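You operate a simulated robot arm through the tools that you are given. There is no shell and no other tool. Be economical: measure what you need, move in short steps, check, and stop when the job is done.

The job below is to be done with a simulated robot arm. You get a single attempt, and the scene is never put back.

TASK
Fill the empty pink can with 110 ml of blue water.
Fine: it is in the white tray; stand it in the blue slider, blue dial to BLUE, slider in, green button once, slider out; leave the orange switch on. Set down upright: what you pick out. Where these are worked on the way, their far stop is far enough and under half their travel is too little: blue slider.

The check looks at the end state, three seconds after you hand in, the way a careful person would. Anything else that was tipped, shoved, dropped, spilled or broken makes it a failure.

THE ROBOT
A 6-joint arm with a two-finger parallel gripper, fixed in place. Base frame: the origin is at the foot of the arm, x ahead of it, y to its left, z up; the work surface is at about z = 0. Lengths are in m, angles in degrees, forces in N, time in s.
With the tool pointing down near the work surface it reaches from about 0.14 to 0.58 m from the base axis. Its first joint turns from -66.0 to 66.0 degrees. Payload 2.1 kg.
Tool frame: the origin (TCP) lies between the finger pads and is the grasp point; the fingertips stand 0.03 m ahead of it; z points along the fingers, y is the line along which they close. Largest opening 0.094 m; finger width 0.028, thickness 0.01; the body of the gripper, 0.05 by 0.096 m, starts 0.055 m behind the TCP.
Orientation is told as [roll, pitch, yaw] about the base's x, y, z axes, in that order, counted from this pose: with the fingers straight down and closing along the base's y, the tool's x points along the base's -x, its y along +y and its z along -z.

THE INTERFACE
- The arm moves only by the tool send_rows. Its argument "commands" is a list of rows, each a list of 6 numbers: the shift along the base's x, y, z in m, then the turn, a rotation vector about the base's x, y, z in degrees. In form: [[tx, ty, tz, ax, ay, az], ...]. A call has 1 to 10 rows; each row shifts and turns the commanded pose from where the row before left it. "hand" is the opening, from 0 (shut) to 1 (fully open), set as the call begins (left out, the last holds). Rows are played at 5 a second. More than 0.05 m and 8.6 degrees between two rows, or a gripper value outside its range, and nothing of the call is played. Where a pose cannot be reached the arm comes as near as it can. A force on the tool above 60 N (or 10 N above the force at the start of the call, whichever is more), or a blocked arm, ends the call early, and 0.2 s more pass. Each finger travels about 0.072 m/s and halts on what it meets, pressing with about 25 N; the grip force reading is that of the motor and also rises with nothing between the fingers. The clock runs only during rows and for 0.2 s after the last one: add rows that do not move to give the fingers time. The reply holds the time, the measured pose of the TCP, the force on the tool along the base axes, the opening and the grip force, in the units named above and with some noise, with the torque about the TCP (base axes, N m) and any sound that the robot's microphone picked up, and new pictures: "views" is both (left out), scene, wrist or none.
- Cameras (640 x 400 px; columns grow to the right, rows downward): "scene" is fixed at [0.0591, -0.3849, 0.466]; the picture's right is [0.68, -0.73, 0.00], its down [-0.53, -0.49, -0.70] and it looks along [0.51, 0.47, -0.72] (base axes); focal length 214 px, centre (320, 200). "wrist" rides on the gripper at [0.076, 0.014, -0.102] in the tool frame; the picture's right is [-0.18, 0.98, 0.00], its down [-0.75, -0.14, -0.64] and it looks along [-0.63, -0.12, 0.77] (tool axes); focal length 243 px, centre (320, 200). There is no depth. A picture from a camera that has moved, and an enlarged one, comes with that camera's place and axes in the base frame and with its lens.
- close_up(camera, box): a new picture of the part [left, top, right, bottom] of that camera's present view, enlarged. It takes no simulated time.
- job_done(): hands the job in; it is judged then, once.

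Go step by step. Nothing tells you positions but the pictures and the camera data: compare them with the known pose of the tool, close in by small moves and look again before you grip or let go. The budget is 120 turns and 200 pictures, counting those below and the enlarged ones. Unless the task says otherwise, let go and move clear before handing in, and close with one line.

The tools are called after "Call:" as a command line: name --pt "numbers of a row" for each row, then --argument value for the rest, lists and objects as JSON in quotes. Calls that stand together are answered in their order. send_rows: Moves the arm, as the interface text tells. Its arguments: {"type":"object","properties":{"commands":{"type":"array","items":{"type":"array","items":{"type":"number"}}},"hand":{"type":"number"},"views":{"type":"string","enum":["both","scene","wrist","none"]}},"required":["commands"]} The other tools are called the same way: close_up (camera, box) takes an enlarged picture of a part of a camera's view; job_done () hands the job in.

At the start:

```text
time_s: 0.0
ee_pos: [0.2968, 0.0833, 0.2893]
ee_rot: [0.0, 0.0, 0.0]
ft_force: [-0.8, 0.0, -0.5]
torque: [0.03, 0.01, -0.02]
finger_gap: 0.094
grasp_force: 0.0
```

scene: 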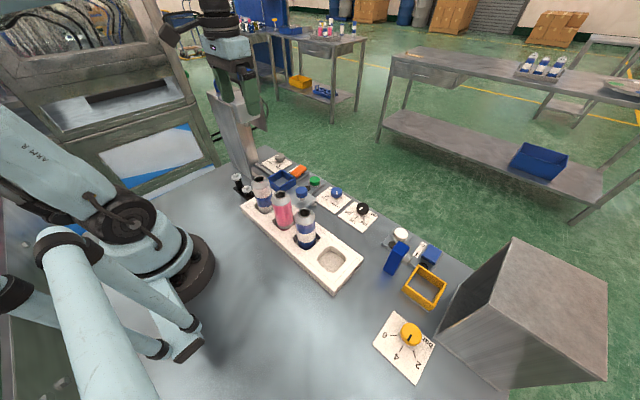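
wrist: 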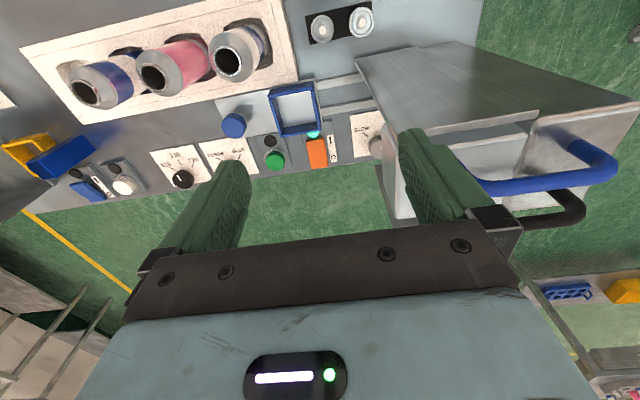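

I see a white tray with three cans (pink in the middle), and a dispenser station with dials, button, switch and a blue slider. I'll enlarge both views to identify them.

Call:
close_up --camera "scene" --box '[220, 140, 400, 252]'

Call:
close_up --camera "scene" --box '[340, 210, 500, 310]'

Call:
close_up --camera "wrist" --box '[140, 60, 460, 260]'

Call:
close_up --camera "wrist" --box '[0, 0, 320, 200]'

```text
3.56 times, centred on (310, 196) of scene
camera zoom: at [0.0591, -0.3849, 0.466], right [0.68, -0.73, 0.0], down [-0.53, -0.49, -0.7], along [0.51, 0.47, -0.72], focal length 763 px, centre (356, 214)
```

zoom: 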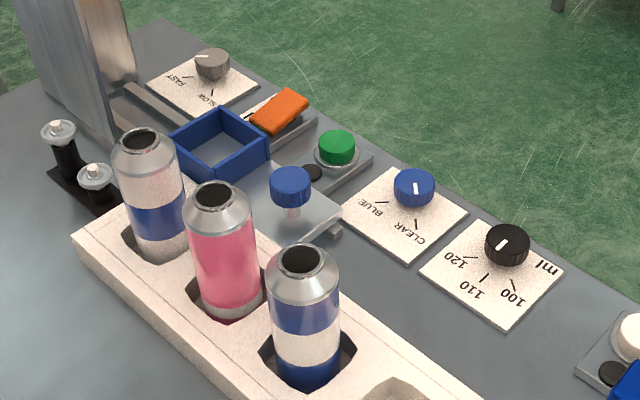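

```text
4.00 times, centred on (420, 260) of scene
camera zoom: at [0.0591, -0.3849, 0.466], right [0.68, -0.73, 0.0], down [-0.53, -0.49, -0.7], along [0.51, 0.47, -0.72], focal length 858 px, centre (-80, -40)
```

zoom: 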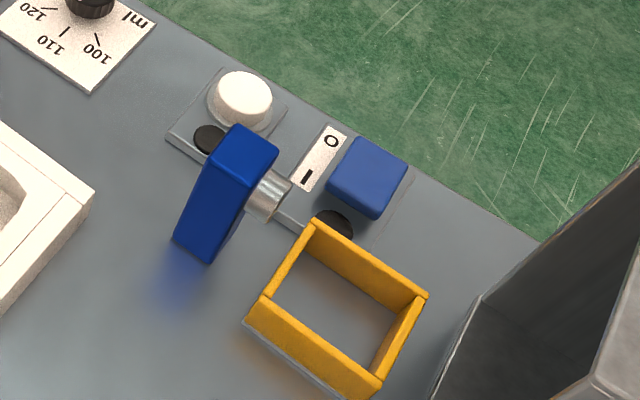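

```text
2.00 times, centred on (300, 160) of wrist
camera zoom: at [0.2208, 0.0982, 0.3923], right [0.18, 0.98, 0.0], down [0.75, -0.14, 0.64], along [0.63, -0.12, -0.77], focal length 485 px, centre (360, 280)
```

zoom: 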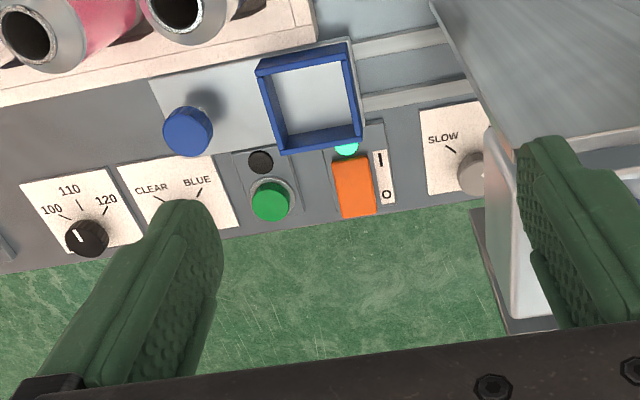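

```text
2.00 times, centred on (160, 100) of wrist
camera zoom: at [0.2208, 0.0982, 0.3923], right [0.18, 0.98, 0.0], down [0.75, -0.14, 0.64], along [0.63, -0.12, -0.77], focal length 485 px, centre (640, 400)
```

zoom: 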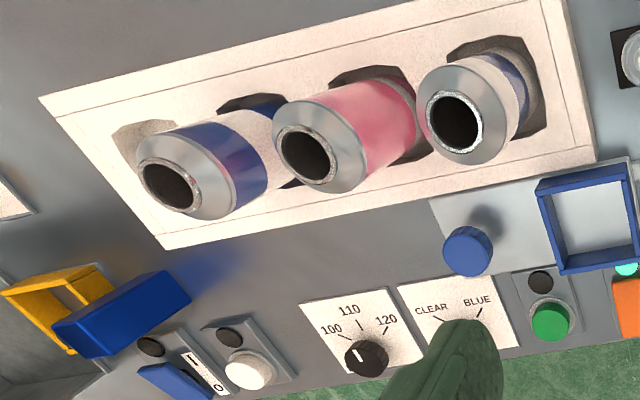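

The blue knob/handle sits near (0.343,-0.051,0.05), the holder near (0.344,0.037), and the pink can near (0.253,-0.086) with its top at about 0.12. Next I'll read the dials and switch closely.

Call:
close_up --camera "scene" --box '[310, 180, 382, 225]'

Call:
close_up --camera "wrist" --box '[145, 135, 225, 185]'

Call:
close_up --camera "scene" --box '[255, 145, 335, 195]'

```text
8.89 times, centred on (346, 202) of scene
camera zoom: at [0.0591, -0.3849, 0.466], right [0.68, -0.73, 0.0], down [-0.53, -0.49, -0.7], along [0.51, 0.47, -0.72], focal length 1906 px, centre (89, 178)
```

zoom: 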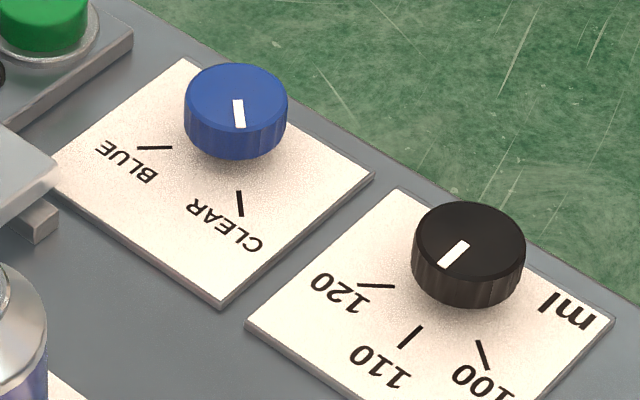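

```text
8.00 times, centred on (185, 160) of wrist
camera zoom: at [0.2208, 0.0982, 0.3923], right [0.18, 0.98, 0.0], down [0.75, -0.14, 0.64], along [0.63, -0.12, -0.77], focal length 1941 px, centre (1400, 520)
```

zoom: 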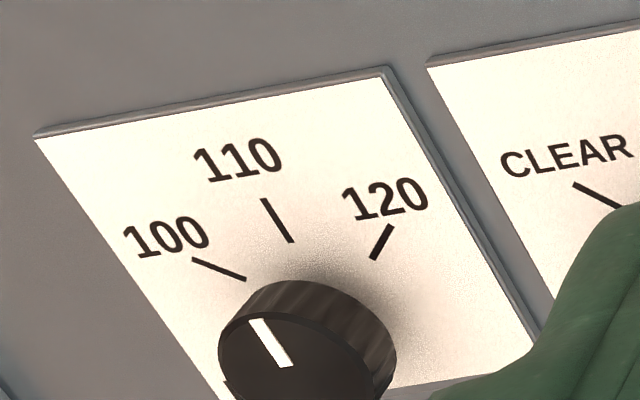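

```text
8.00 times, centred on (295, 170) of scene
camera zoom: at [0.0591, -0.3849, 0.466], right [0.68, -0.73, 0.0], down [-0.53, -0.49, -0.7], along [0.51, 0.47, -0.72], focal length 1716 px, centre (520, 440)
```

zoom: 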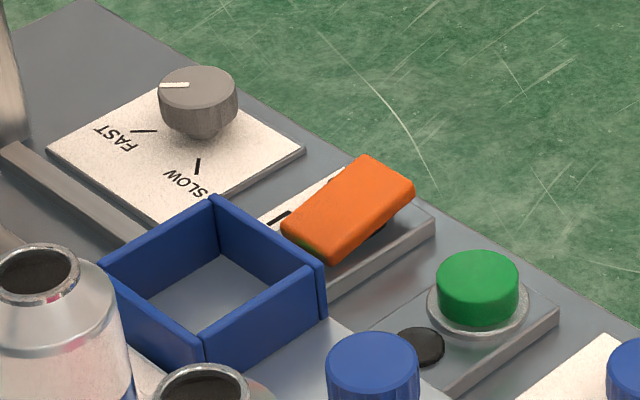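

The black dial already points at 110, the blue dial is at CLEAR (needs about -90° to BLUE), and the switch is on. I'll move above the blue dial, near (0.428,-0.110).

Call:
send_rows --pt "0.022 -0.032 -0.02 0 0 0" --pt "0.022 -0.032 -0.02 0 0 0" --pt "0.022 -0.032 -0.02 0 0 0" --pt "0.022 -0.032 -0.02 0 0 0" --pt "0.022 -0.032 -0.025 0 0 0" --pt "0.022 -0.032 -0.025 0 0 0" --pt "0 0 0 0 0 0" --hand 0.6

```text
time_s: 1.6
ee_pos: [0.4311, -0.1077, 0.158]
ee_rot: [0.0, 0.0, 0.0]
ft_force: [-0.3, 0.2, 0.9]
torque: [-0.01, -0.02, 0.04]
finger_gap: 0.0564
grasp_force: 0.0
camera wrist: at [0.3546, -0.0936, 0.2607], right [0.18, 0.98, 0.0], down [0.75, -0.14, 0.64], along [0.63, -0.12, -0.77], focal length 243 px, centre (320, 200)
```

scene: 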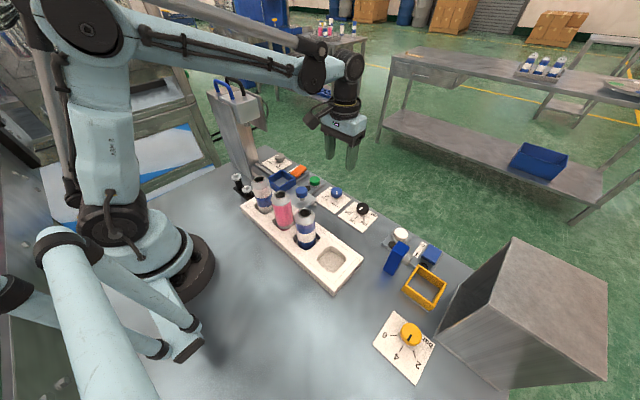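
wrist: 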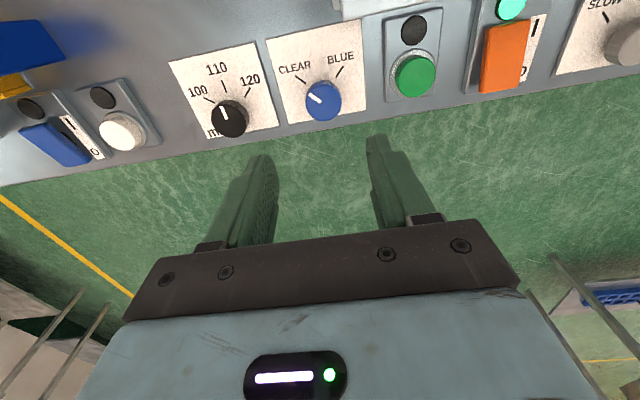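

The blue knob is at about (0.426,-0.108,0.03). I'll turn the tool to yaw +40 and descend partway.

Call:
send_rows --pt "-0.001 0 -0.01 0 0 8" --pt "-0.001 0 -0.01 0 0 8" --pt "-0.001 0 -0.01 0 0 8" --pt "-0.001 0 -0.01 0 0 8" --pt "-0.001 0 -0.02 0 0 8" --pt "0 0 0 0 0 0"

Call:
close_up --camera "scene" --box '[290, 150, 386, 210]'

```text
time_s: 3.0
ee_pos: [0.424, -0.1085, 0.1011]
ee_rot: [0.1, -0.1, 40.2]
ft_force: [-1.0, 0.0, -0.7]
torque: [0.0, 0.03, 0.01]
finger_gap: 0.0562
grasp_force: 0.0
camera wrist: at [0.3567, -0.1458, 0.203], right [-0.49, 0.87, 0.0], down [0.67, 0.38, 0.64], along [0.56, 0.32, -0.77], focal length 243 px, centre (320, 200)
```

scene: 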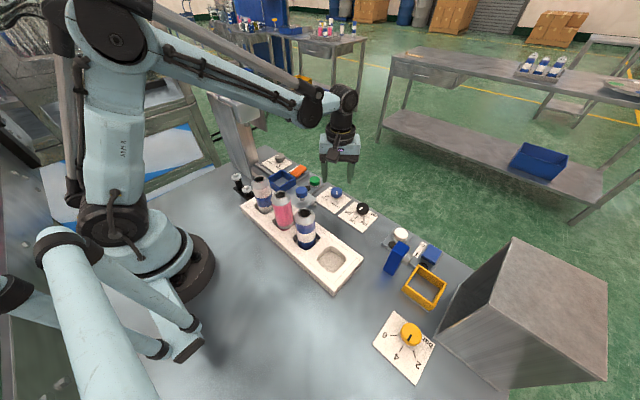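
wrist: 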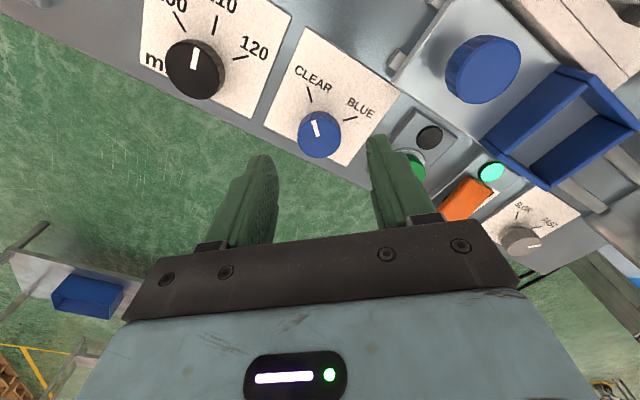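

```text
6.67 times, centred on (338, 180) of scene
camera zoom: at [0.0591, -0.3849, 0.466], right [0.68, -0.73, 0.0], down [-0.53, -0.49, -0.7], along [0.51, 0.47, -0.72], focal length 1430 px, centre (200, 333)
```

zoom: 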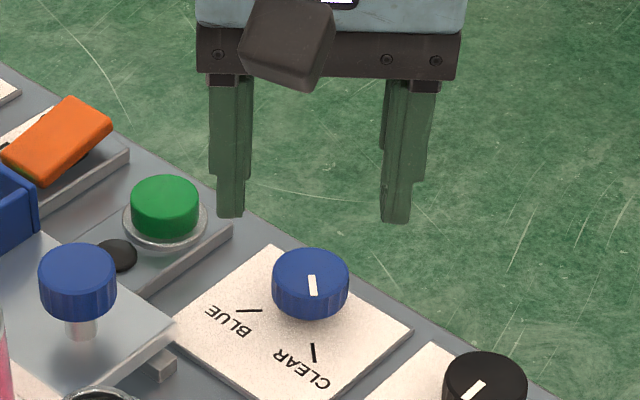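

The knob is at (0.427,-0.108). I'll descend so the fingertips reach about z 0.014 and look before closing.

Call:
send_rows --pt "0.0015 0.0 -0.019 0 0 2" --pt "0.0015 0.0005 -0.019 0 0 2" --pt "0 0 -0.018 0 0 0" --pt "0 0 0 0 0 0"

Call:
close_up --camera "scene" --box '[290, 150, 386, 210]'

```text
time_s: 4.0
ee_pos: [0.4267, -0.1079, 0.0439]
ee_rot: [0.1, 0.0, 44.1]
ft_force: [0.6, -0.2, 0.3]
torque: [0.03, -0.01, 0.02]
finger_gap: 0.0561
grasp_force: 0.1
camera wrist: at [0.3623, -0.1507, 0.1464], right [-0.55, 0.83, 0.0], down [0.64, 0.42, 0.64], along [0.54, 0.35, -0.77], focal length 243 px, centre (320, 200)
```

scene: 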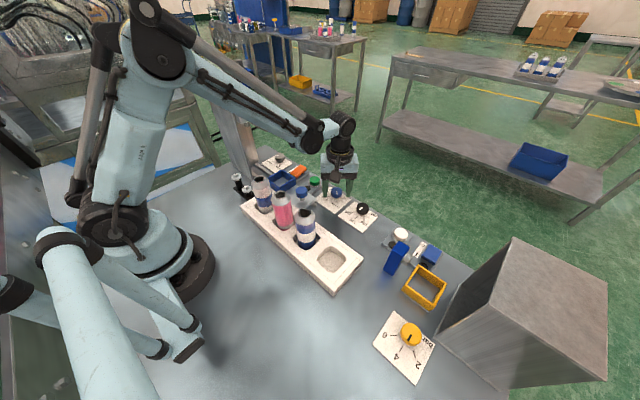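
wrist: 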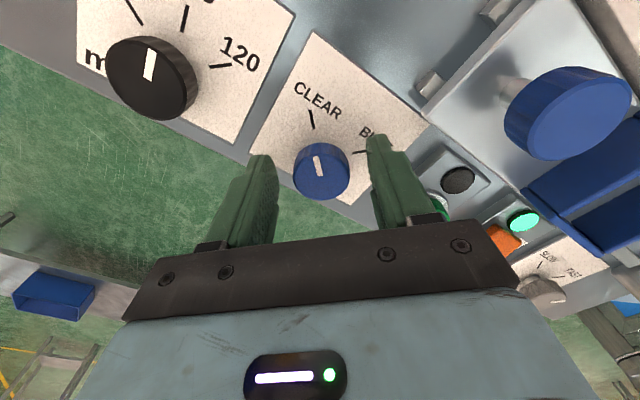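

```text
6.67 times, centred on (338, 180) of scene
camera zoom: at [0.0591, -0.3849, 0.466], right [0.68, -0.73, 0.0], down [-0.53, -0.49, -0.7], along [0.51, 0.47, -0.72], focal length 1430 px, centre (200, 333)
```

zoom: 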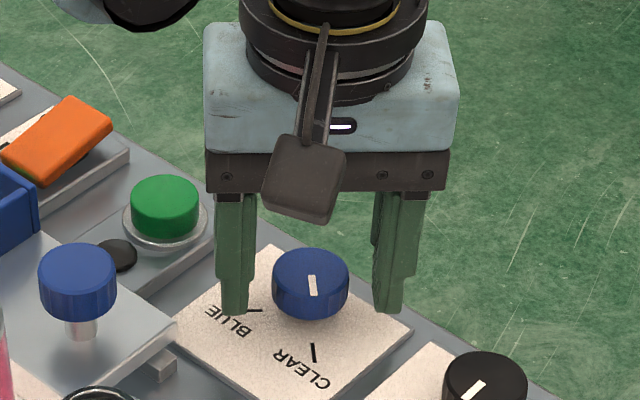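

The fingers straddle the knob well, so I'll close on it.

Call:
send_rows --pt "0 0 0 0 0 0" --pt "0 0 0 0 0 0" --pt "0 0 0 0 0 0" --hand 0.2 --views "wrist"

```text
time_s: 4.8
ee_pos: [0.428, -0.1096, 0.0424]
ee_rot: [0.1, 0.0, 44.0]
ft_force: [2.4, -0.6, -6.7]
torque: [-0.18, 0.11, -0.03]
finger_gap: 0.0331
grasp_force: 45.3
camera wrist: at [0.3623, -0.1508, 0.1465], right [-0.55, 0.83, 0.0], down [0.64, 0.42, 0.64], along [0.54, 0.35, -0.77], focal length 243 px, centre (320, 200)
```

wrist: 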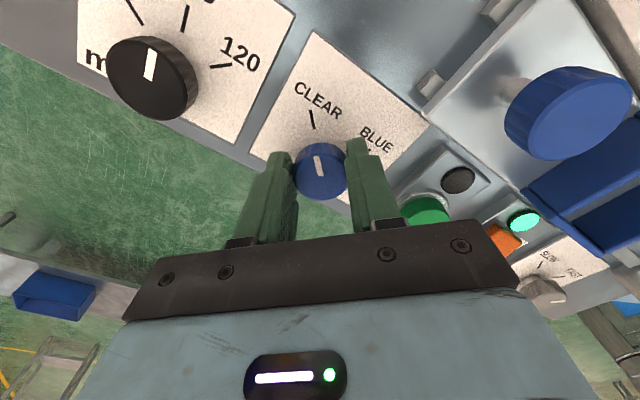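

The knob (33 mm) is held. I'll turn it clockwise in steps.

Call:
send_rows --pt "0 0 0 0 0 -8" --pt "0 0 0 0 0 -8" --pt "0 0 0 0 0 -8" --pt "0 0 0 0 0 -8" --pt "0 0 0 0 0 -8" --pt "0 0 0 0 0 -8" --pt "0 0 0 0 0 -8" --pt "0 0 0 0 0 -8"

Call:
close_up --camera "scene" --box '[290, 150, 386, 210]'

Call:
close_up --camera "wrist" --box '[240, 60, 400, 260]'

```text
time_s: 6.6
ee_pos: [0.4265, -0.1035, 0.0436]
ee_rot: [0.5, 0.4, -19.9]
ft_force: [-15.9, 36.6, 13.9]
torque: [0.43, 0.45, 0.13]
finger_gap: 0.0332
grasp_force: 44.7
camera wrist: at [0.3606, -0.0651, 0.1467], right [0.51, 0.86, 0.01], down [0.66, -0.4, 0.63], along [0.55, -0.32, -0.77], focal length 243 px, centre (320, 200)
```

scene: 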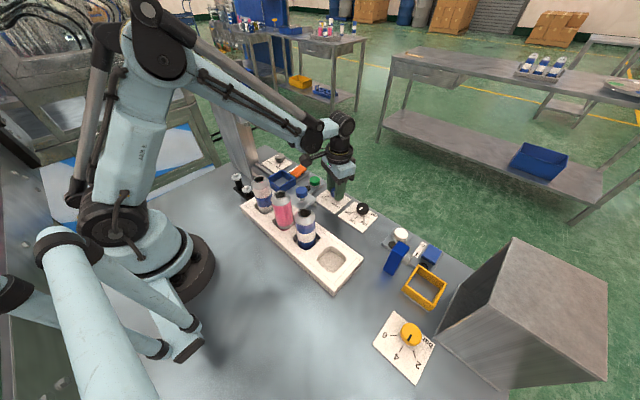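
wrist: 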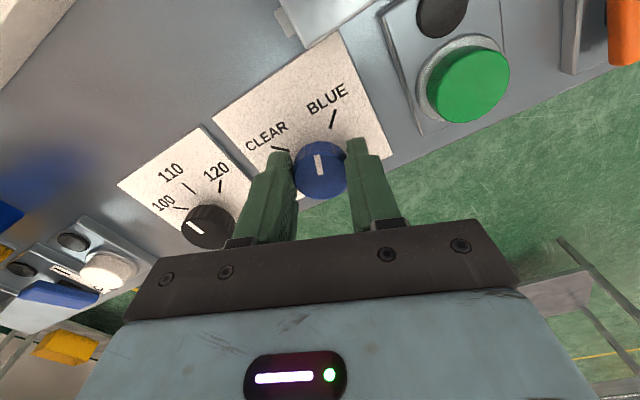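

```text
6.67 times, centred on (338, 180) of scene
camera zoom: at [0.0591, -0.3849, 0.466], right [0.68, -0.73, 0.0], down [-0.53, -0.49, -0.7], along [0.51, 0.47, -0.72], focal length 1430 px, centre (200, 333)
```

zoom: 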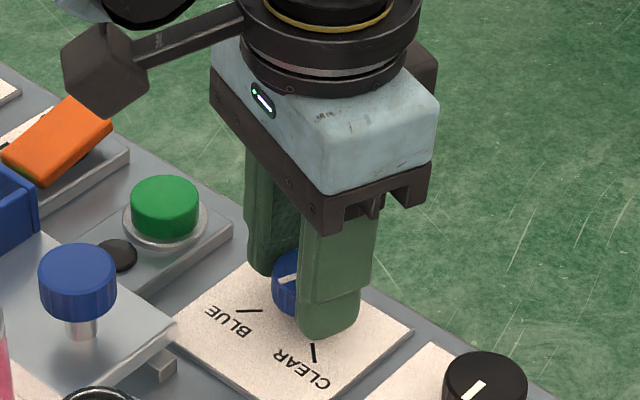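

```text
2.00 times, centred on (320, 160) of wrist
camera zoom: at [0.3606, -0.0651, 0.1467], right [0.51, 0.86, 0.01], down [0.66, -0.4, 0.63], along [0.55, -0.32, -0.77], focal length 485 px, centre (320, 280)
```

zoom: 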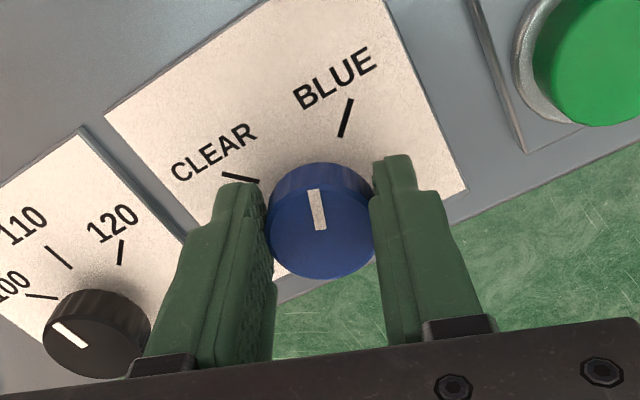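

The pointer is about 24° short of BLUE and side force has built up because the knob's axis is slightly to +y. I'll ease over and complete the turn.

Call:
send_rows --pt "-0.0005 0.003 0 0 0 0" --pt "0 0.001 0 0 0 -6" --pt "0 0 0 0 0 -6" --pt "0 0 0 0 0 -6" --pt "0 0 0 0 0 -6" --views "none"

Call:
close_up --camera "wrist" --box '[240, 60, 400, 160]'

Call:
close_up --camera "scene" --box '[290, 150, 386, 210]'

```text
time_s: 7.8
ee_pos: [0.4271, -0.1014, 0.043]
ee_rot: [0.4, 0.0, -44.0]
ft_force: [12.2, 20.1, -13.5]
torque: [0.53, 0.72, 0.1]
finger_gap: 0.0328
grasp_force: 44.8
```

```text
4.00 times, centred on (320, 110) of wrist
camera zoom: at [0.3824, -0.039, 0.1458], right [0.82, 0.58, 0.01], down [0.44, -0.63, 0.64], along [0.38, -0.52, -0.77], focal length 970 px, centre (320, 560)
```

zoom: 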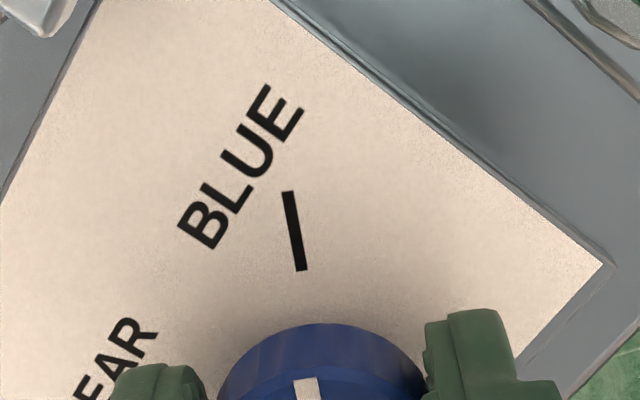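

```text
6.67 times, centred on (338, 180) of scene
camera zoom: at [0.0592, -0.3849, 0.4659], right [0.68, -0.73, 0.0], down [-0.53, -0.49, -0.69], along [0.51, 0.47, -0.72], focal length 1430 px, centre (200, 333)
```

zoom: 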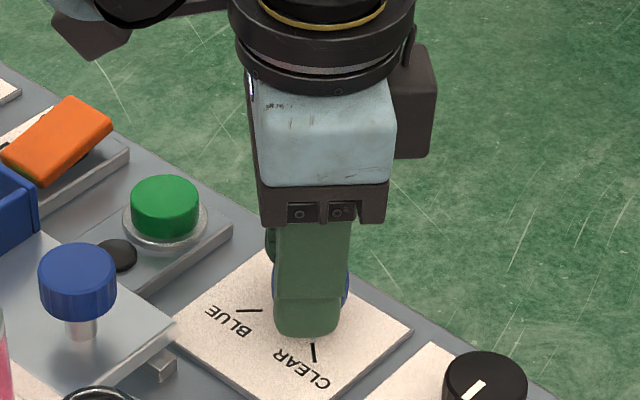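

Alignment is close. I'll check the pointer itself against the tick before letting go.

Call:
close_up --camera "wrist" --box '[260, 80, 388, 208]'

```text
3.12 times, centred on (324, 144) of wrist
camera zoom: at [0.3824, -0.039, 0.1458], right [0.82, 0.58, 0.01], down [0.44, -0.63, 0.64], along [0.38, -0.52, -0.77], focal length 758 px, centre (308, 375)
```

zoom: 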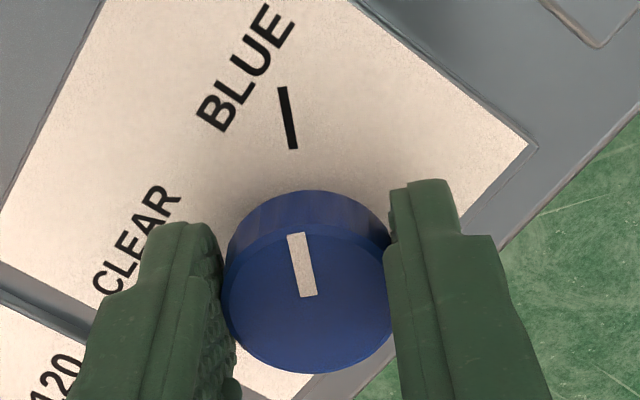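

The pointer is parallel with the BLUE tick. I'll release and rise, turning the tool on towards yaw -88 for the can grasp.

Call:
send_rows --pt "0 0 0 0 0 0" --pt "0 0 0 0 0 0" --pt "0 0 0.02 0 0 0" --pt "0 0 0.04 0 0 0" --pt "0 0 0.04 0 0 0" --pt "-0.02 0 0.04 0 0 0" --pt "-0.02 0 0.03 0 0 -8" --hand 0.6 --views "wrist"

Call:
close_up --camera "scene" --box '[290, 165, 386, 225]'

```text
time_s: 9.4
ee_pos: [0.3886, -0.1055, 0.214]
ee_rot: [0.0, 0.0, -52.0]
ft_force: [0.0, 1.0, -0.1]
torque: [0.0, 0.01, 0.04]
finger_gap: 0.0562
grasp_force: 0.0
camera wrist: at [0.3518, -0.0363, 0.3165], right [0.89, 0.46, 0.0], down [0.35, -0.68, 0.64], along [0.3, -0.57, -0.77], focal length 243 px, centre (320, 200)
```

wrist: 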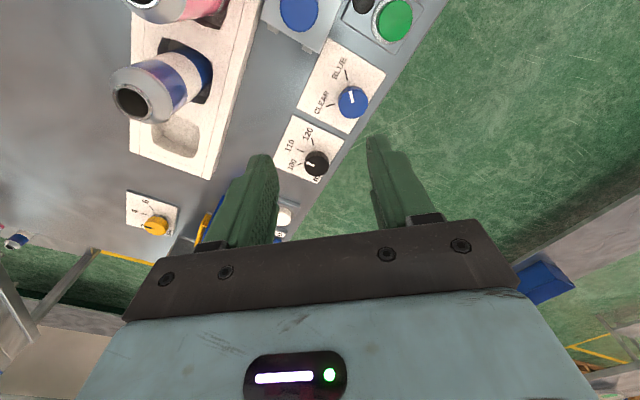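

```text
6.67 times, centred on (338, 195) of scene
camera zoom: at [0.0592, -0.3849, 0.466], right [0.68, -0.73, 0.0], down [-0.53, -0.49, -0.7], along [0.51, 0.47, -0.72], focal length 1430 px, centre (200, 233)
```

zoom: 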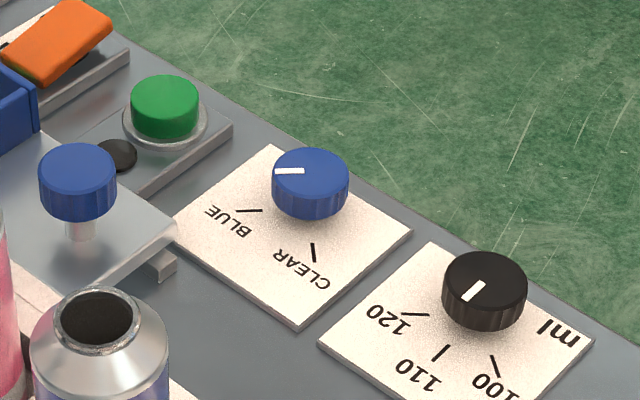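

The blue dial reads BLUE and the black one still reads 110. I'll go above the pink can with the tool turned to yaw +90, which puts the camera on the -y side, away from the dispenser.

Call:
send_rows --pt "-0.0134 0.002 0 0 0 8" --pt "-0.0134 0.002 0 0 0 8" --pt "-0.0134 0.002 0 0 0 8" --pt "-0.0134 0.002 0 0 0 8" --pt "-0.0134 0.002 0 0 0 8" --pt "-0.0134 0.002 0 0 0 8" --pt "-0.0134 0.002 0 0 0 8" --pt "-0.0134 0.002 0 0 0 8" --pt "-0.0134 0.002 0 0 0 8" --pt "-0.0134 0.0 0 0 0 8" --hand 0.85 --views "none"

Call:
send_rows --pt "0 0 0 0 0 8" --pt "0 0 0 0 0 8" --pt "0 0 0 0 0 8" --pt "0 0 0 0 0 8" --pt "0 0 0 0 0 8" --pt "0 0 0 0 0 8" --pt "0 0 0 0 0 8" --pt "0 0 0 0 0 6" --pt "0 0 0 0 0 0"

Call:
close_up --camera "scene" --box '[220, 140, 380, 240]'

```text
time_s: 11.6
ee_pos: [0.2523, -0.0863, 0.2131]
ee_rot: [0.0, 0.0, 28.2]
ft_force: [0.6, -0.9, 0.0]
torque: [0.0, 0.0, -0.02]
finger_gap: 0.0802
grasp_force: 0.1
```

```text
time_s: 13.6
ee_pos: [0.253, -0.0865, 0.2147]
ee_rot: [0.0, 0.0, 90.1]
ft_force: [-0.3, -0.7, -0.9]
torque: [0.0, 0.02, -0.06]
finger_gap: 0.0799
grasp_force: 0.1
camera wrist: at [0.2393, -0.1621, 0.3164], right [-0.98, 0.18, 0.0], down [0.14, 0.75, 0.64], along [0.12, 0.63, -0.77], focal length 243 px, centre (320, 200)
```

scene: 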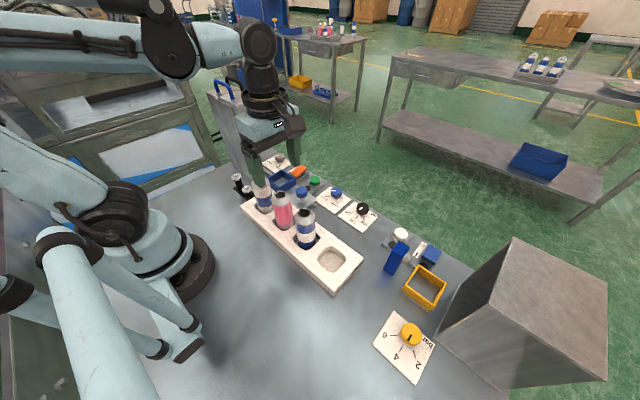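
wrist: 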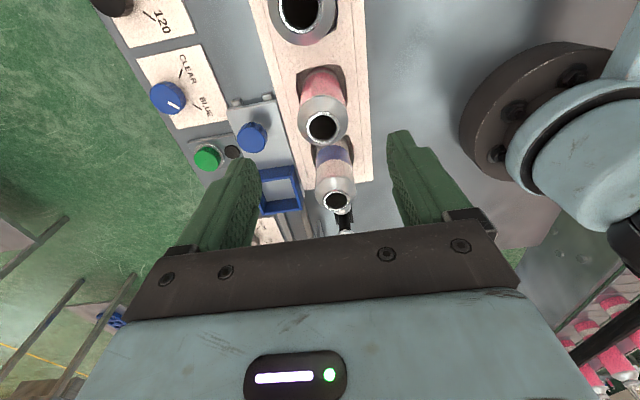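

```text
4.00 times, centred on (300, 190) of scene
camera zoom: at [0.0591, -0.3849, 0.466], right [0.68, -0.73, 0.0], down [-0.53, -0.49, -0.7], along [0.51, 0.47, -0.72], focal length 858 px, centre (400, 240)
```

zoom: 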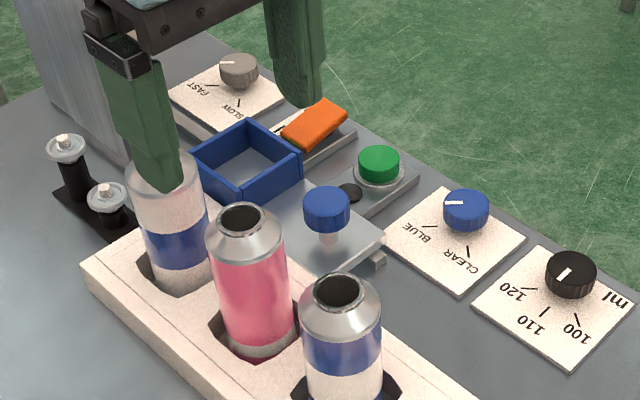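

The pink can is at about (0.254,-0.080) with its top at 0.12. I'll descend partway and recheck.

Call:
send_rows --pt "0.001 0.006 -0.03 0 0 0" --pt "0 0 -0.03 0 0 0" --pt "0 0 -0.015 0 0 0" --pt "0 0 0 0 0 0"

Call:
close_up --camera "scene" --box '[220, 140, 380, 240]'

```text
time_s: 14.6
ee_pos: [0.2542, -0.0792, 0.1384]
ee_rot: [0.0, 0.0, 89.9]
ft_force: [0.0, 0.8, 0.0]
torque: [0.02, -0.01, 0.03]
finger_gap: 0.0799
grasp_force: 0.1
camera wrist: at [0.2407, -0.1569, 0.2411], right [-0.98, 0.18, 0.0], down [0.14, 0.75, 0.64], along [0.12, 0.63, -0.77], focal length 243 px, centre (320, 200)
```

scene: 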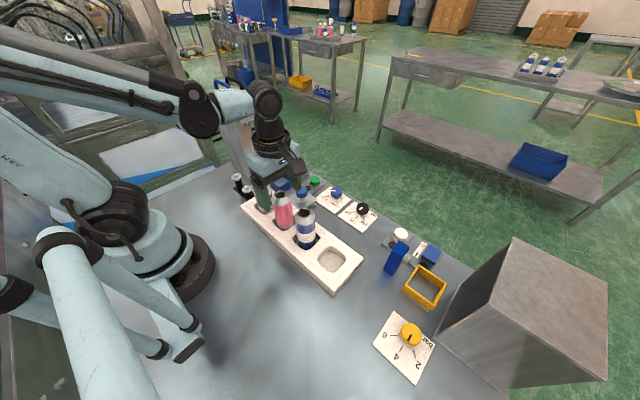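
wrist: 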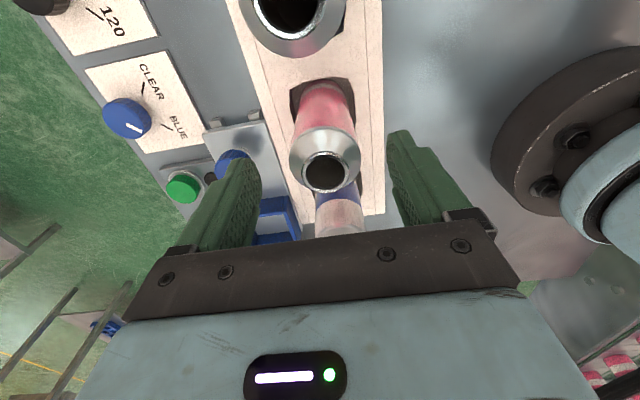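

```text
4.00 times, centred on (300, 190) of scene
camera zoom: at [0.0591, -0.3849, 0.466], right [0.68, -0.73, 0.0], down [-0.53, -0.49, -0.7], along [0.51, 0.47, -0.72], focal length 858 px, centre (400, 240)
```

zoom: 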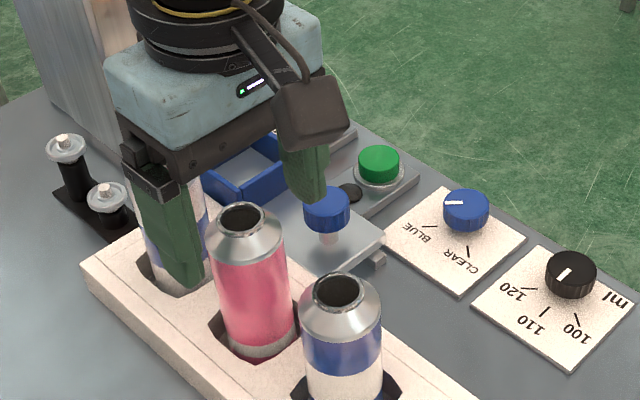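

Centred. I'll descend to grasp height z about 0.082.

Call:
send_rows --pt "0 0 -0.02 0 0 0" --pt "-0.0005 -0.0005 -0.02 0 0 0" --pt "0 0 -0.016 0 0 0" --pt "0 0 0 0 0 0"

Call:
close_up --camera "scene" --box '[220, 140, 380, 240]'

```text
time_s: 15.6
ee_pos: [0.2543, -0.0815, 0.0834]
ee_rot: [0.0, -0.1, 90.0]
ft_force: [-0.2, 0.2, 0.4]
torque: [-0.01, 0.0, -0.01]
finger_gap: 0.0799
grasp_force: 0.0
camera wrist: at [0.2404, -0.157, 0.1856], right [-0.98, 0.18, 0.0], down [0.14, 0.75, 0.64], along [0.12, 0.63, -0.77], focal length 243 px, centre (320, 200)
```

scene: 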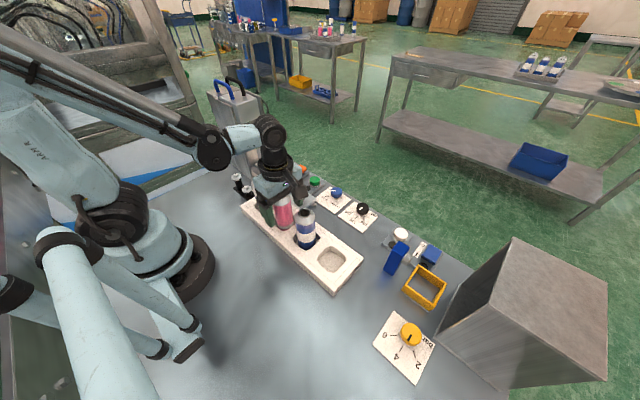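
wrist: 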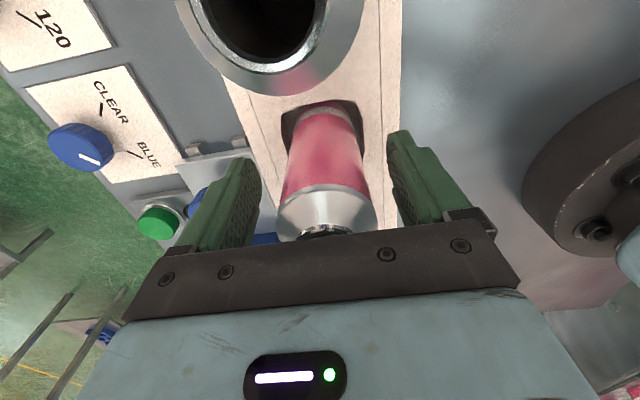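

```text
4.00 times, centred on (300, 190) of scene
camera zoom: at [0.0591, -0.3849, 0.466], right [0.68, -0.73, 0.0], down [-0.53, -0.49, -0.7], along [0.51, 0.47, -0.72], focal length 858 px, centre (400, 240)
```

zoom: 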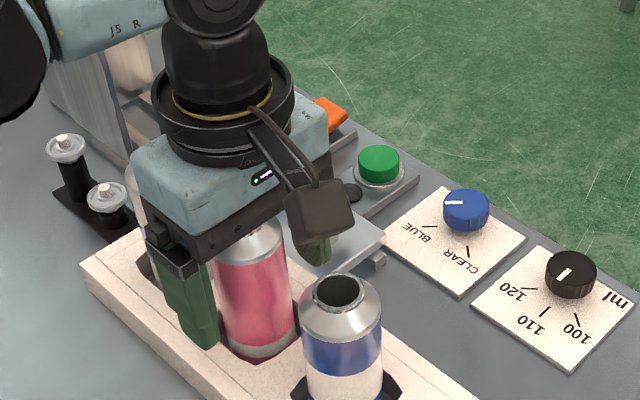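

The fingers straddle the can symmetrically. I'll close on it.

Call:
send_rows --pt "0 0 0 0 0 0" --pt "0 0 0 0 0 0" --pt "0 0 0 0 0 0" --pt "0 0 0 0 0 0" --hand 0.35 --views "none"

Call:
send_rows --pt "0 0 0.03 0 0 0" --pt "0 0 0.04 0 0 0" --pt "0 0 0.04 0 0 0" --pt "0 0 0.02 0 0 0" --pt "0 0 0 0 0 0"

Call:
close_up --camera "scene" --box '[220, 110, 380, 210]'

```text
time_s: 16.6
ee_pos: [0.2542, -0.0823, 0.0833]
ee_rot: [0.0, -0.1, 90.0]
ft_force: [0.1, 0.4, -0.3]
torque: [0.0, 0.03, 0.01]
finger_gap: 0.0442
grasp_force: 24.9
```

```text
time_s: 17.8
ee_pos: [0.2528, -0.0798, 0.2146]
ee_rot: [-0.1, 0.0, 90.0]
ft_force: [-0.6, 0.5, -0.5]
torque: [-0.01, 0.01, 0.02]
finger_gap: 0.0442
grasp_force: 25.3
camera wrist: at [0.2381, -0.1562, 0.3174], right [-0.98, 0.18, 0.0], down [0.14, 0.75, 0.64], along [0.12, 0.63, -0.77], focal length 243 px, centre (320, 200)
```

scene: 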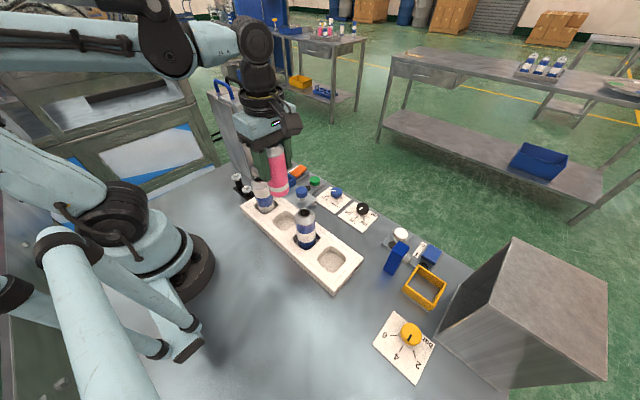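
wrist: 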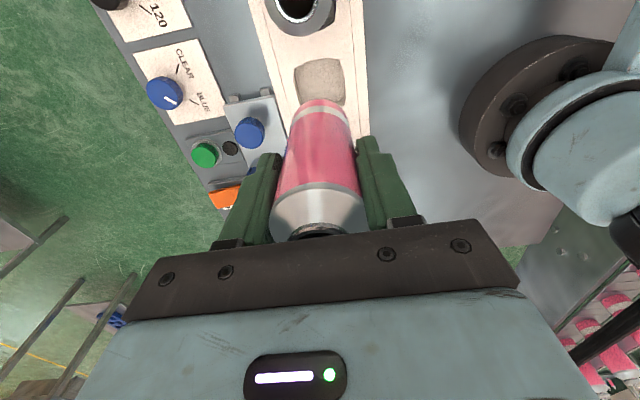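

```text
4.00 times, centred on (300, 160) of scene
camera zoom: at [0.0591, -0.3849, 0.466], right [0.68, -0.73, 0.0], down [-0.53, -0.49, -0.7], along [0.51, 0.47, -0.72], focal length 858 px, centre (400, 360)
```

zoom: 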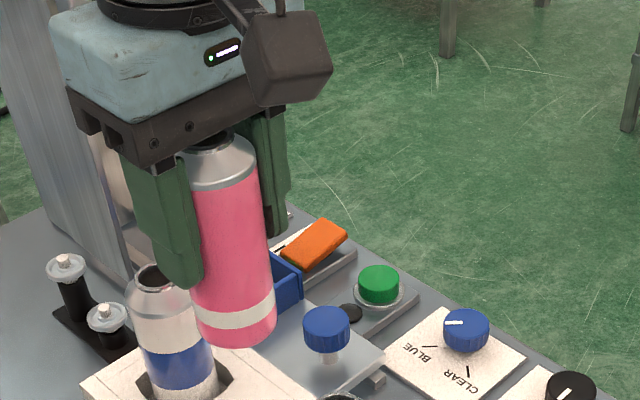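

The can is held upright with its bottom about 84 mm below the TCP. I'll carry it x first, then y, to hover over the holder near (0.342,0.040).

Call:
send_rows --pt "0.03 0 0 0 0 0" --pt "0.03 0 0 0 0 0" --pt "0.028 0.01 0 0 0 0" --pt "0 0.036 0 0 0 0" --pt "0 0.036 0 0 0 0" --pt "0 0.036 -0.02 0 0 0" --pt "0 0 -0.03 0 0 0" --pt "0 0 0 0 0 0"

Call:
close_up --camera "scene" --box '[236, 120, 332, 180]'

Call:
close_up --camera "wrist" --box '[200, 60, 440, 240]'

```text
time_s: 19.6
ee_pos: [0.3432, 0.037, 0.1635]
ee_rot: [-0.1, 0.0, 90.1]
ft_force: [-0.2, -0.7, 0.0]
torque: [0.0, 0.01, -0.03]
finger_gap: 0.0438
grasp_force: 24.6
camera wrist: at [0.3287, -0.0385, 0.2654], right [-0.98, 0.18, 0.0], down [0.14, 0.75, 0.64], along [0.12, 0.63, -0.77], focal length 243 px, centre (320, 200)
```

scene: 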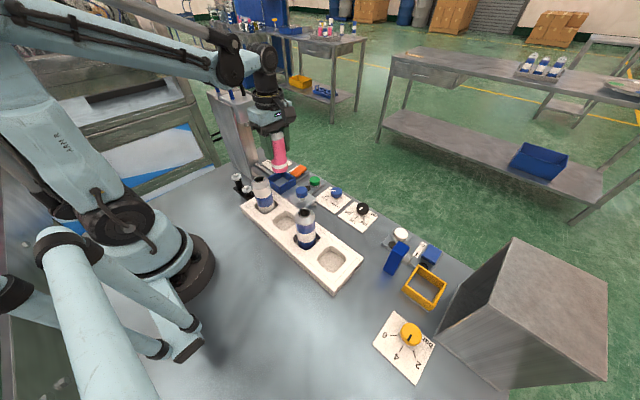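
wrist: 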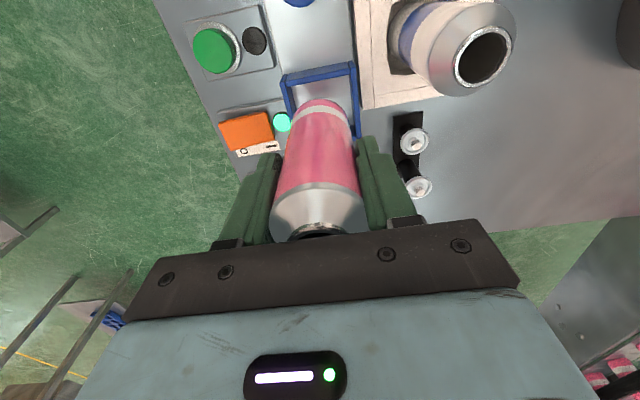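

```text
6.67 times, centred on (284, 150) of scene
camera zoom: at [0.0592, -0.3849, 0.466], right [0.68, -0.73, 0.0], down [-0.53, -0.49, -0.7], along [0.51, 0.47, -0.72], focal length 1430 px, centre (560, 533)
```

zoom: 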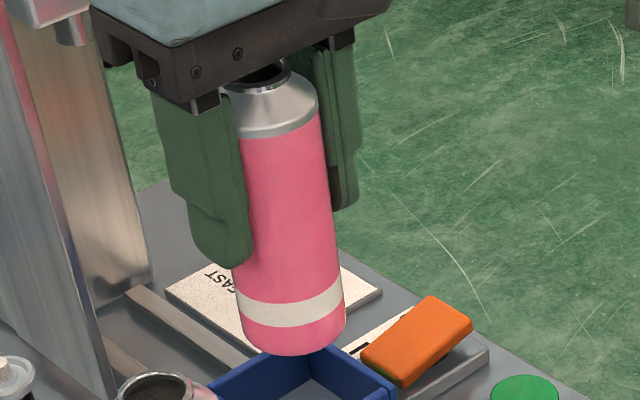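

```text
2.22 times, centred on (320, 150) of wrist
camera zoom: at [0.3287, -0.0385, 0.2654], right [-0.98, 0.18, 0.0], down [0.14, 0.75, 0.64], along [0.12, 0.63, -0.77], focal length 539 px, centre (320, 311)
```

zoom: 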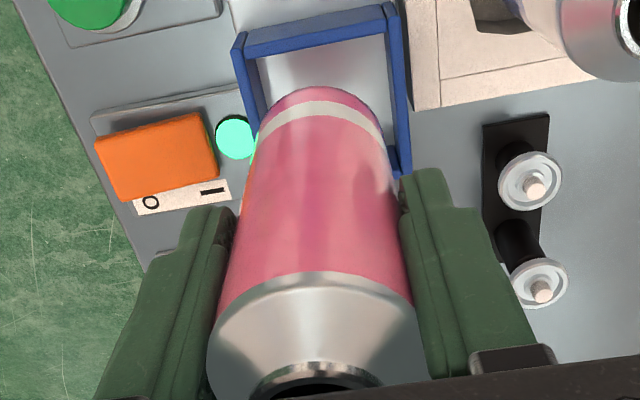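

The holder centre comes out near (0.342,0.041). I'll shift 3 mm in +y and lower to just above the rim.

Call:
send_rows --pt "-0.0005 0.003 -0.012 0 0 0" --pt "0 0 -0.012 0 0 0" --pt "0 0 0 0 0 0"

Call:
close_up --camera "scene" --box '[236, 140, 332, 200]'

Call:
close_up --camera "wrist" --box '[240, 40, 400, 160]'

```text
time_s: 20.4
ee_pos: [0.3415, 0.0413, 0.1397]
ee_rot: [0.0, -0.1, 90.1]
ft_force: [0.6, -0.6, -0.8]
torque: [-0.02, -0.02, -0.01]
finger_gap: 0.044
grasp_force: 24.8
camera wrist: at [0.3276, -0.0345, 0.2422], right [-0.98, 0.18, 0.0], down [0.14, 0.75, 0.64], along [0.12, 0.63, -0.77], focal length 243 px, centre (320, 200)
```

scene: 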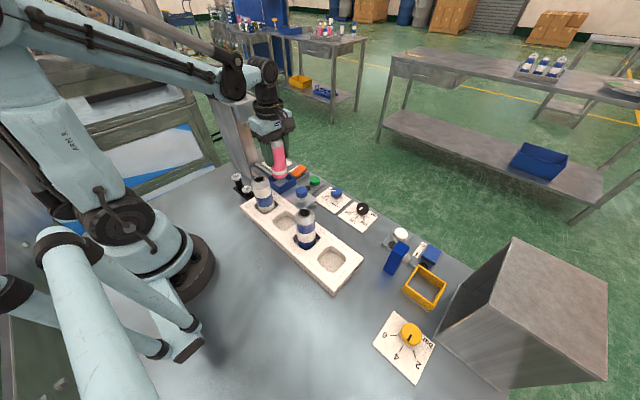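
wrist: 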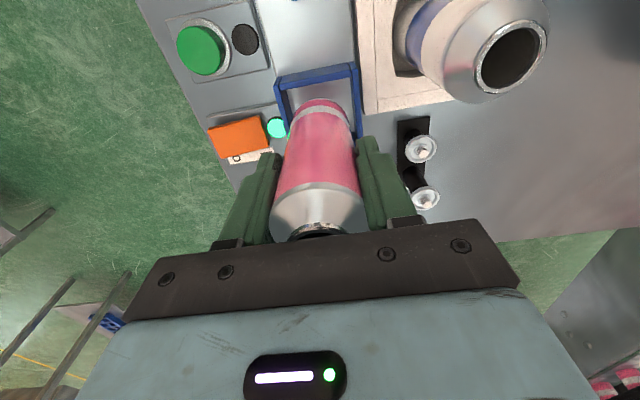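

```text
6.67 times, centred on (284, 170) of scene
camera zoom: at [0.0591, -0.3849, 0.466], right [0.68, -0.73, 0.0], down [-0.53, -0.49, -0.7], along [0.51, 0.47, -0.72], focal length 1430 px, centre (560, 400)
```

zoom: 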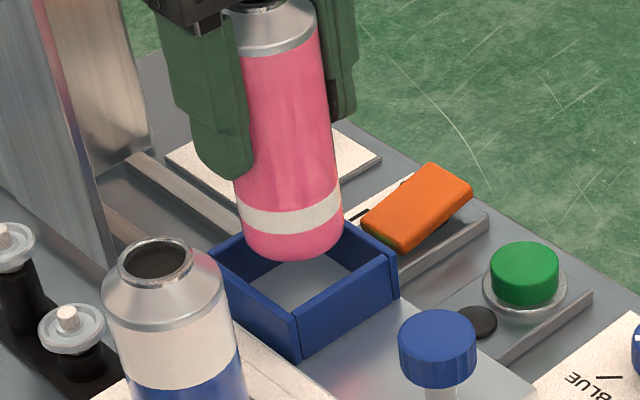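

```text
3.33 times, centred on (320, 100) of wrist
camera zoom: at [0.3276, -0.0345, 0.2422], right [-0.98, 0.18, 0.0], down [0.14, 0.75, 0.64], along [0.12, 0.63, -0.77], focal length 809 px, centre (320, 533)
```

zoom: 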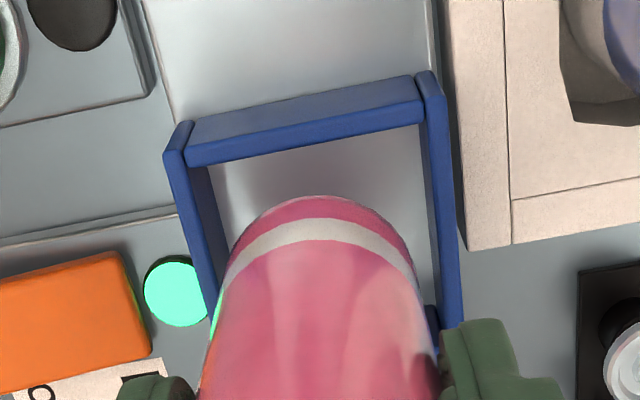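

The rim is at about z 0.045 and the can is roughly centred. I'll nudge -2 mm in y and lower slowly into the holder.

Call:
send_rows --pt "0.0005 -0.002 -0.006 0 0 0" --pt "0 0 -0.006 0 0 0" --pt "0 0 -0.006 0 0 0" --pt "0 0 0 0 0 0" --views "none"

Call:
close_up --camera "scene" --box '[236, 140, 332, 200]'

Call:
close_up --camera "wrist" --box '[240, 40, 400, 160]'

```text
time_s: 21.4
ee_pos: [0.3412, 0.0374, 0.121]
ee_rot: [0.0, -0.1, 90.1]
ft_force: [1.1, 0.7, -0.3]
torque: [0.0, 0.04, -0.02]
finger_gap: 0.0439
grasp_force: 25.7
```

```text
6.67 times, centred on (284, 170) of scene
camera zoom: at [0.0591, -0.3849, 0.466], right [0.68, -0.73, 0.0], down [-0.53, -0.49, -0.7], along [0.51, 0.47, -0.72], focal length 1430 px, centre (560, 400)
```

zoom: 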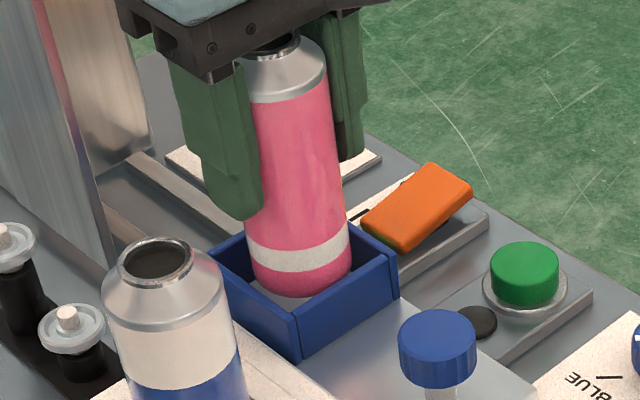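

```text
3.33 times, centred on (320, 100) of wrist
camera zoom: at [0.3269, -0.0376, 0.2232], right [-0.98, 0.18, 0.0], down [0.14, 0.75, 0.64], along [0.12, 0.63, -0.77], focal length 809 px, centre (320, 533)
```

zoom: 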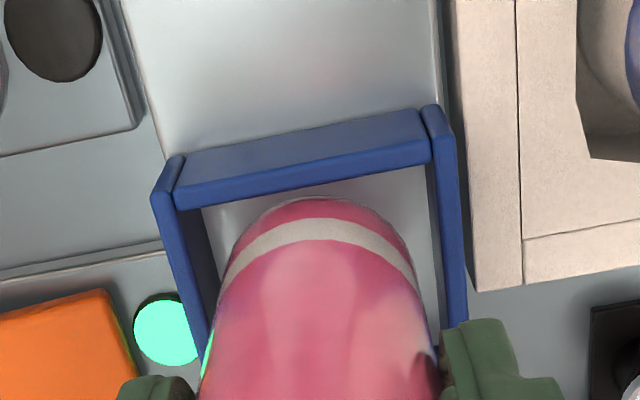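

The can's bottom is within the walls. I'll keep lowering in small steps until it touches.

Call:
send_rows --pt "0 0 -0.005 0 0 0" --pt "0 0 -0.005 0 0 0" --pt "0 0 -0.003 0 0 0" --pt "0 0 0 0 0 0" --views "none"

Call:
close_up --camera "scene" --box '[236, 140, 332, 200]'

Call:
close_up --camera "wrist" --box '[240, 40, 400, 160]'

```text
time_s: 22.4
ee_pos: [0.3411, 0.0378, 0.1083]
ee_rot: [0.0, -0.1, 89.9]
ft_force: [1.2, -0.5, -0.8]
torque: [0.01, 0.0, 0.02]
finger_gap: 0.0439
grasp_force: 24.9
```

```text
6.67 times, centred on (284, 170) of scene
camera zoom: at [0.0591, -0.3849, 0.466], right [0.68, -0.73, 0.0], down [-0.53, -0.49, -0.7], along [0.51, 0.47, -0.72], focal length 1430 px, centre (560, 400)
```

zoom: 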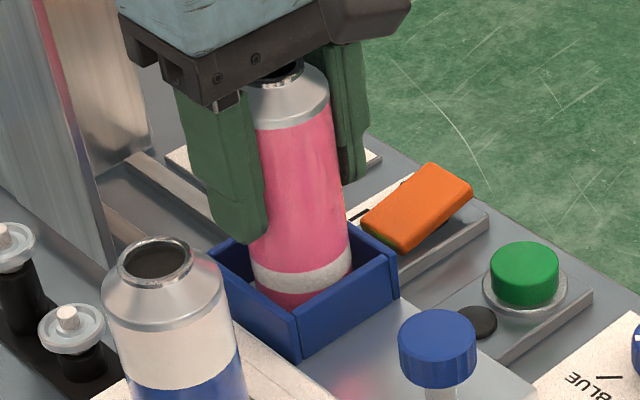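

```text
3.33 times, centred on (320, 100) of wrist
camera zoom: at [0.327, -0.0371, 0.2103], right [-0.98, 0.18, 0.0], down [0.14, 0.75, 0.64], along [0.12, 0.63, -0.77], focal length 809 px, centre (320, 533)
```

zoom: 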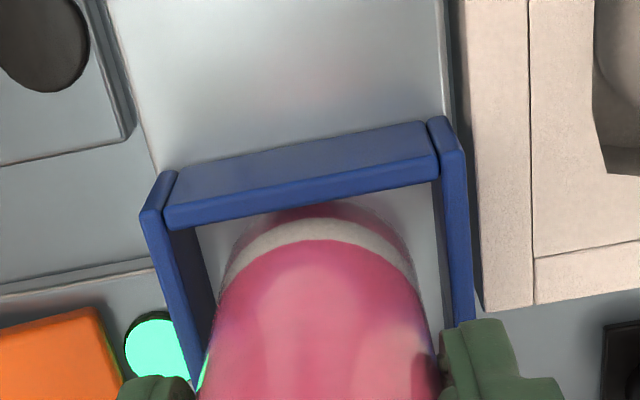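

No contact yet; bottom at about 0.024. I'll continue in 2–3 mm steps.

Call:
send_rows --pt "0 0 -0.003 0 0 0" --pt "0 0 -0.002 0 0 0" --pt "0 0 -0.002 0 0 0" --pt "0 0 0 0 0 0" --views "none"

```text
time_s: 23.4
ee_pos: [0.341, 0.0375, 0.1014]
ee_rot: [0.1, 0.0, 90.0]
ft_force: [0.5, 0.1, -0.7]
torque: [0.02, 0.01, 0.01]
finger_gap: 0.044
grasp_force: 24.9
```

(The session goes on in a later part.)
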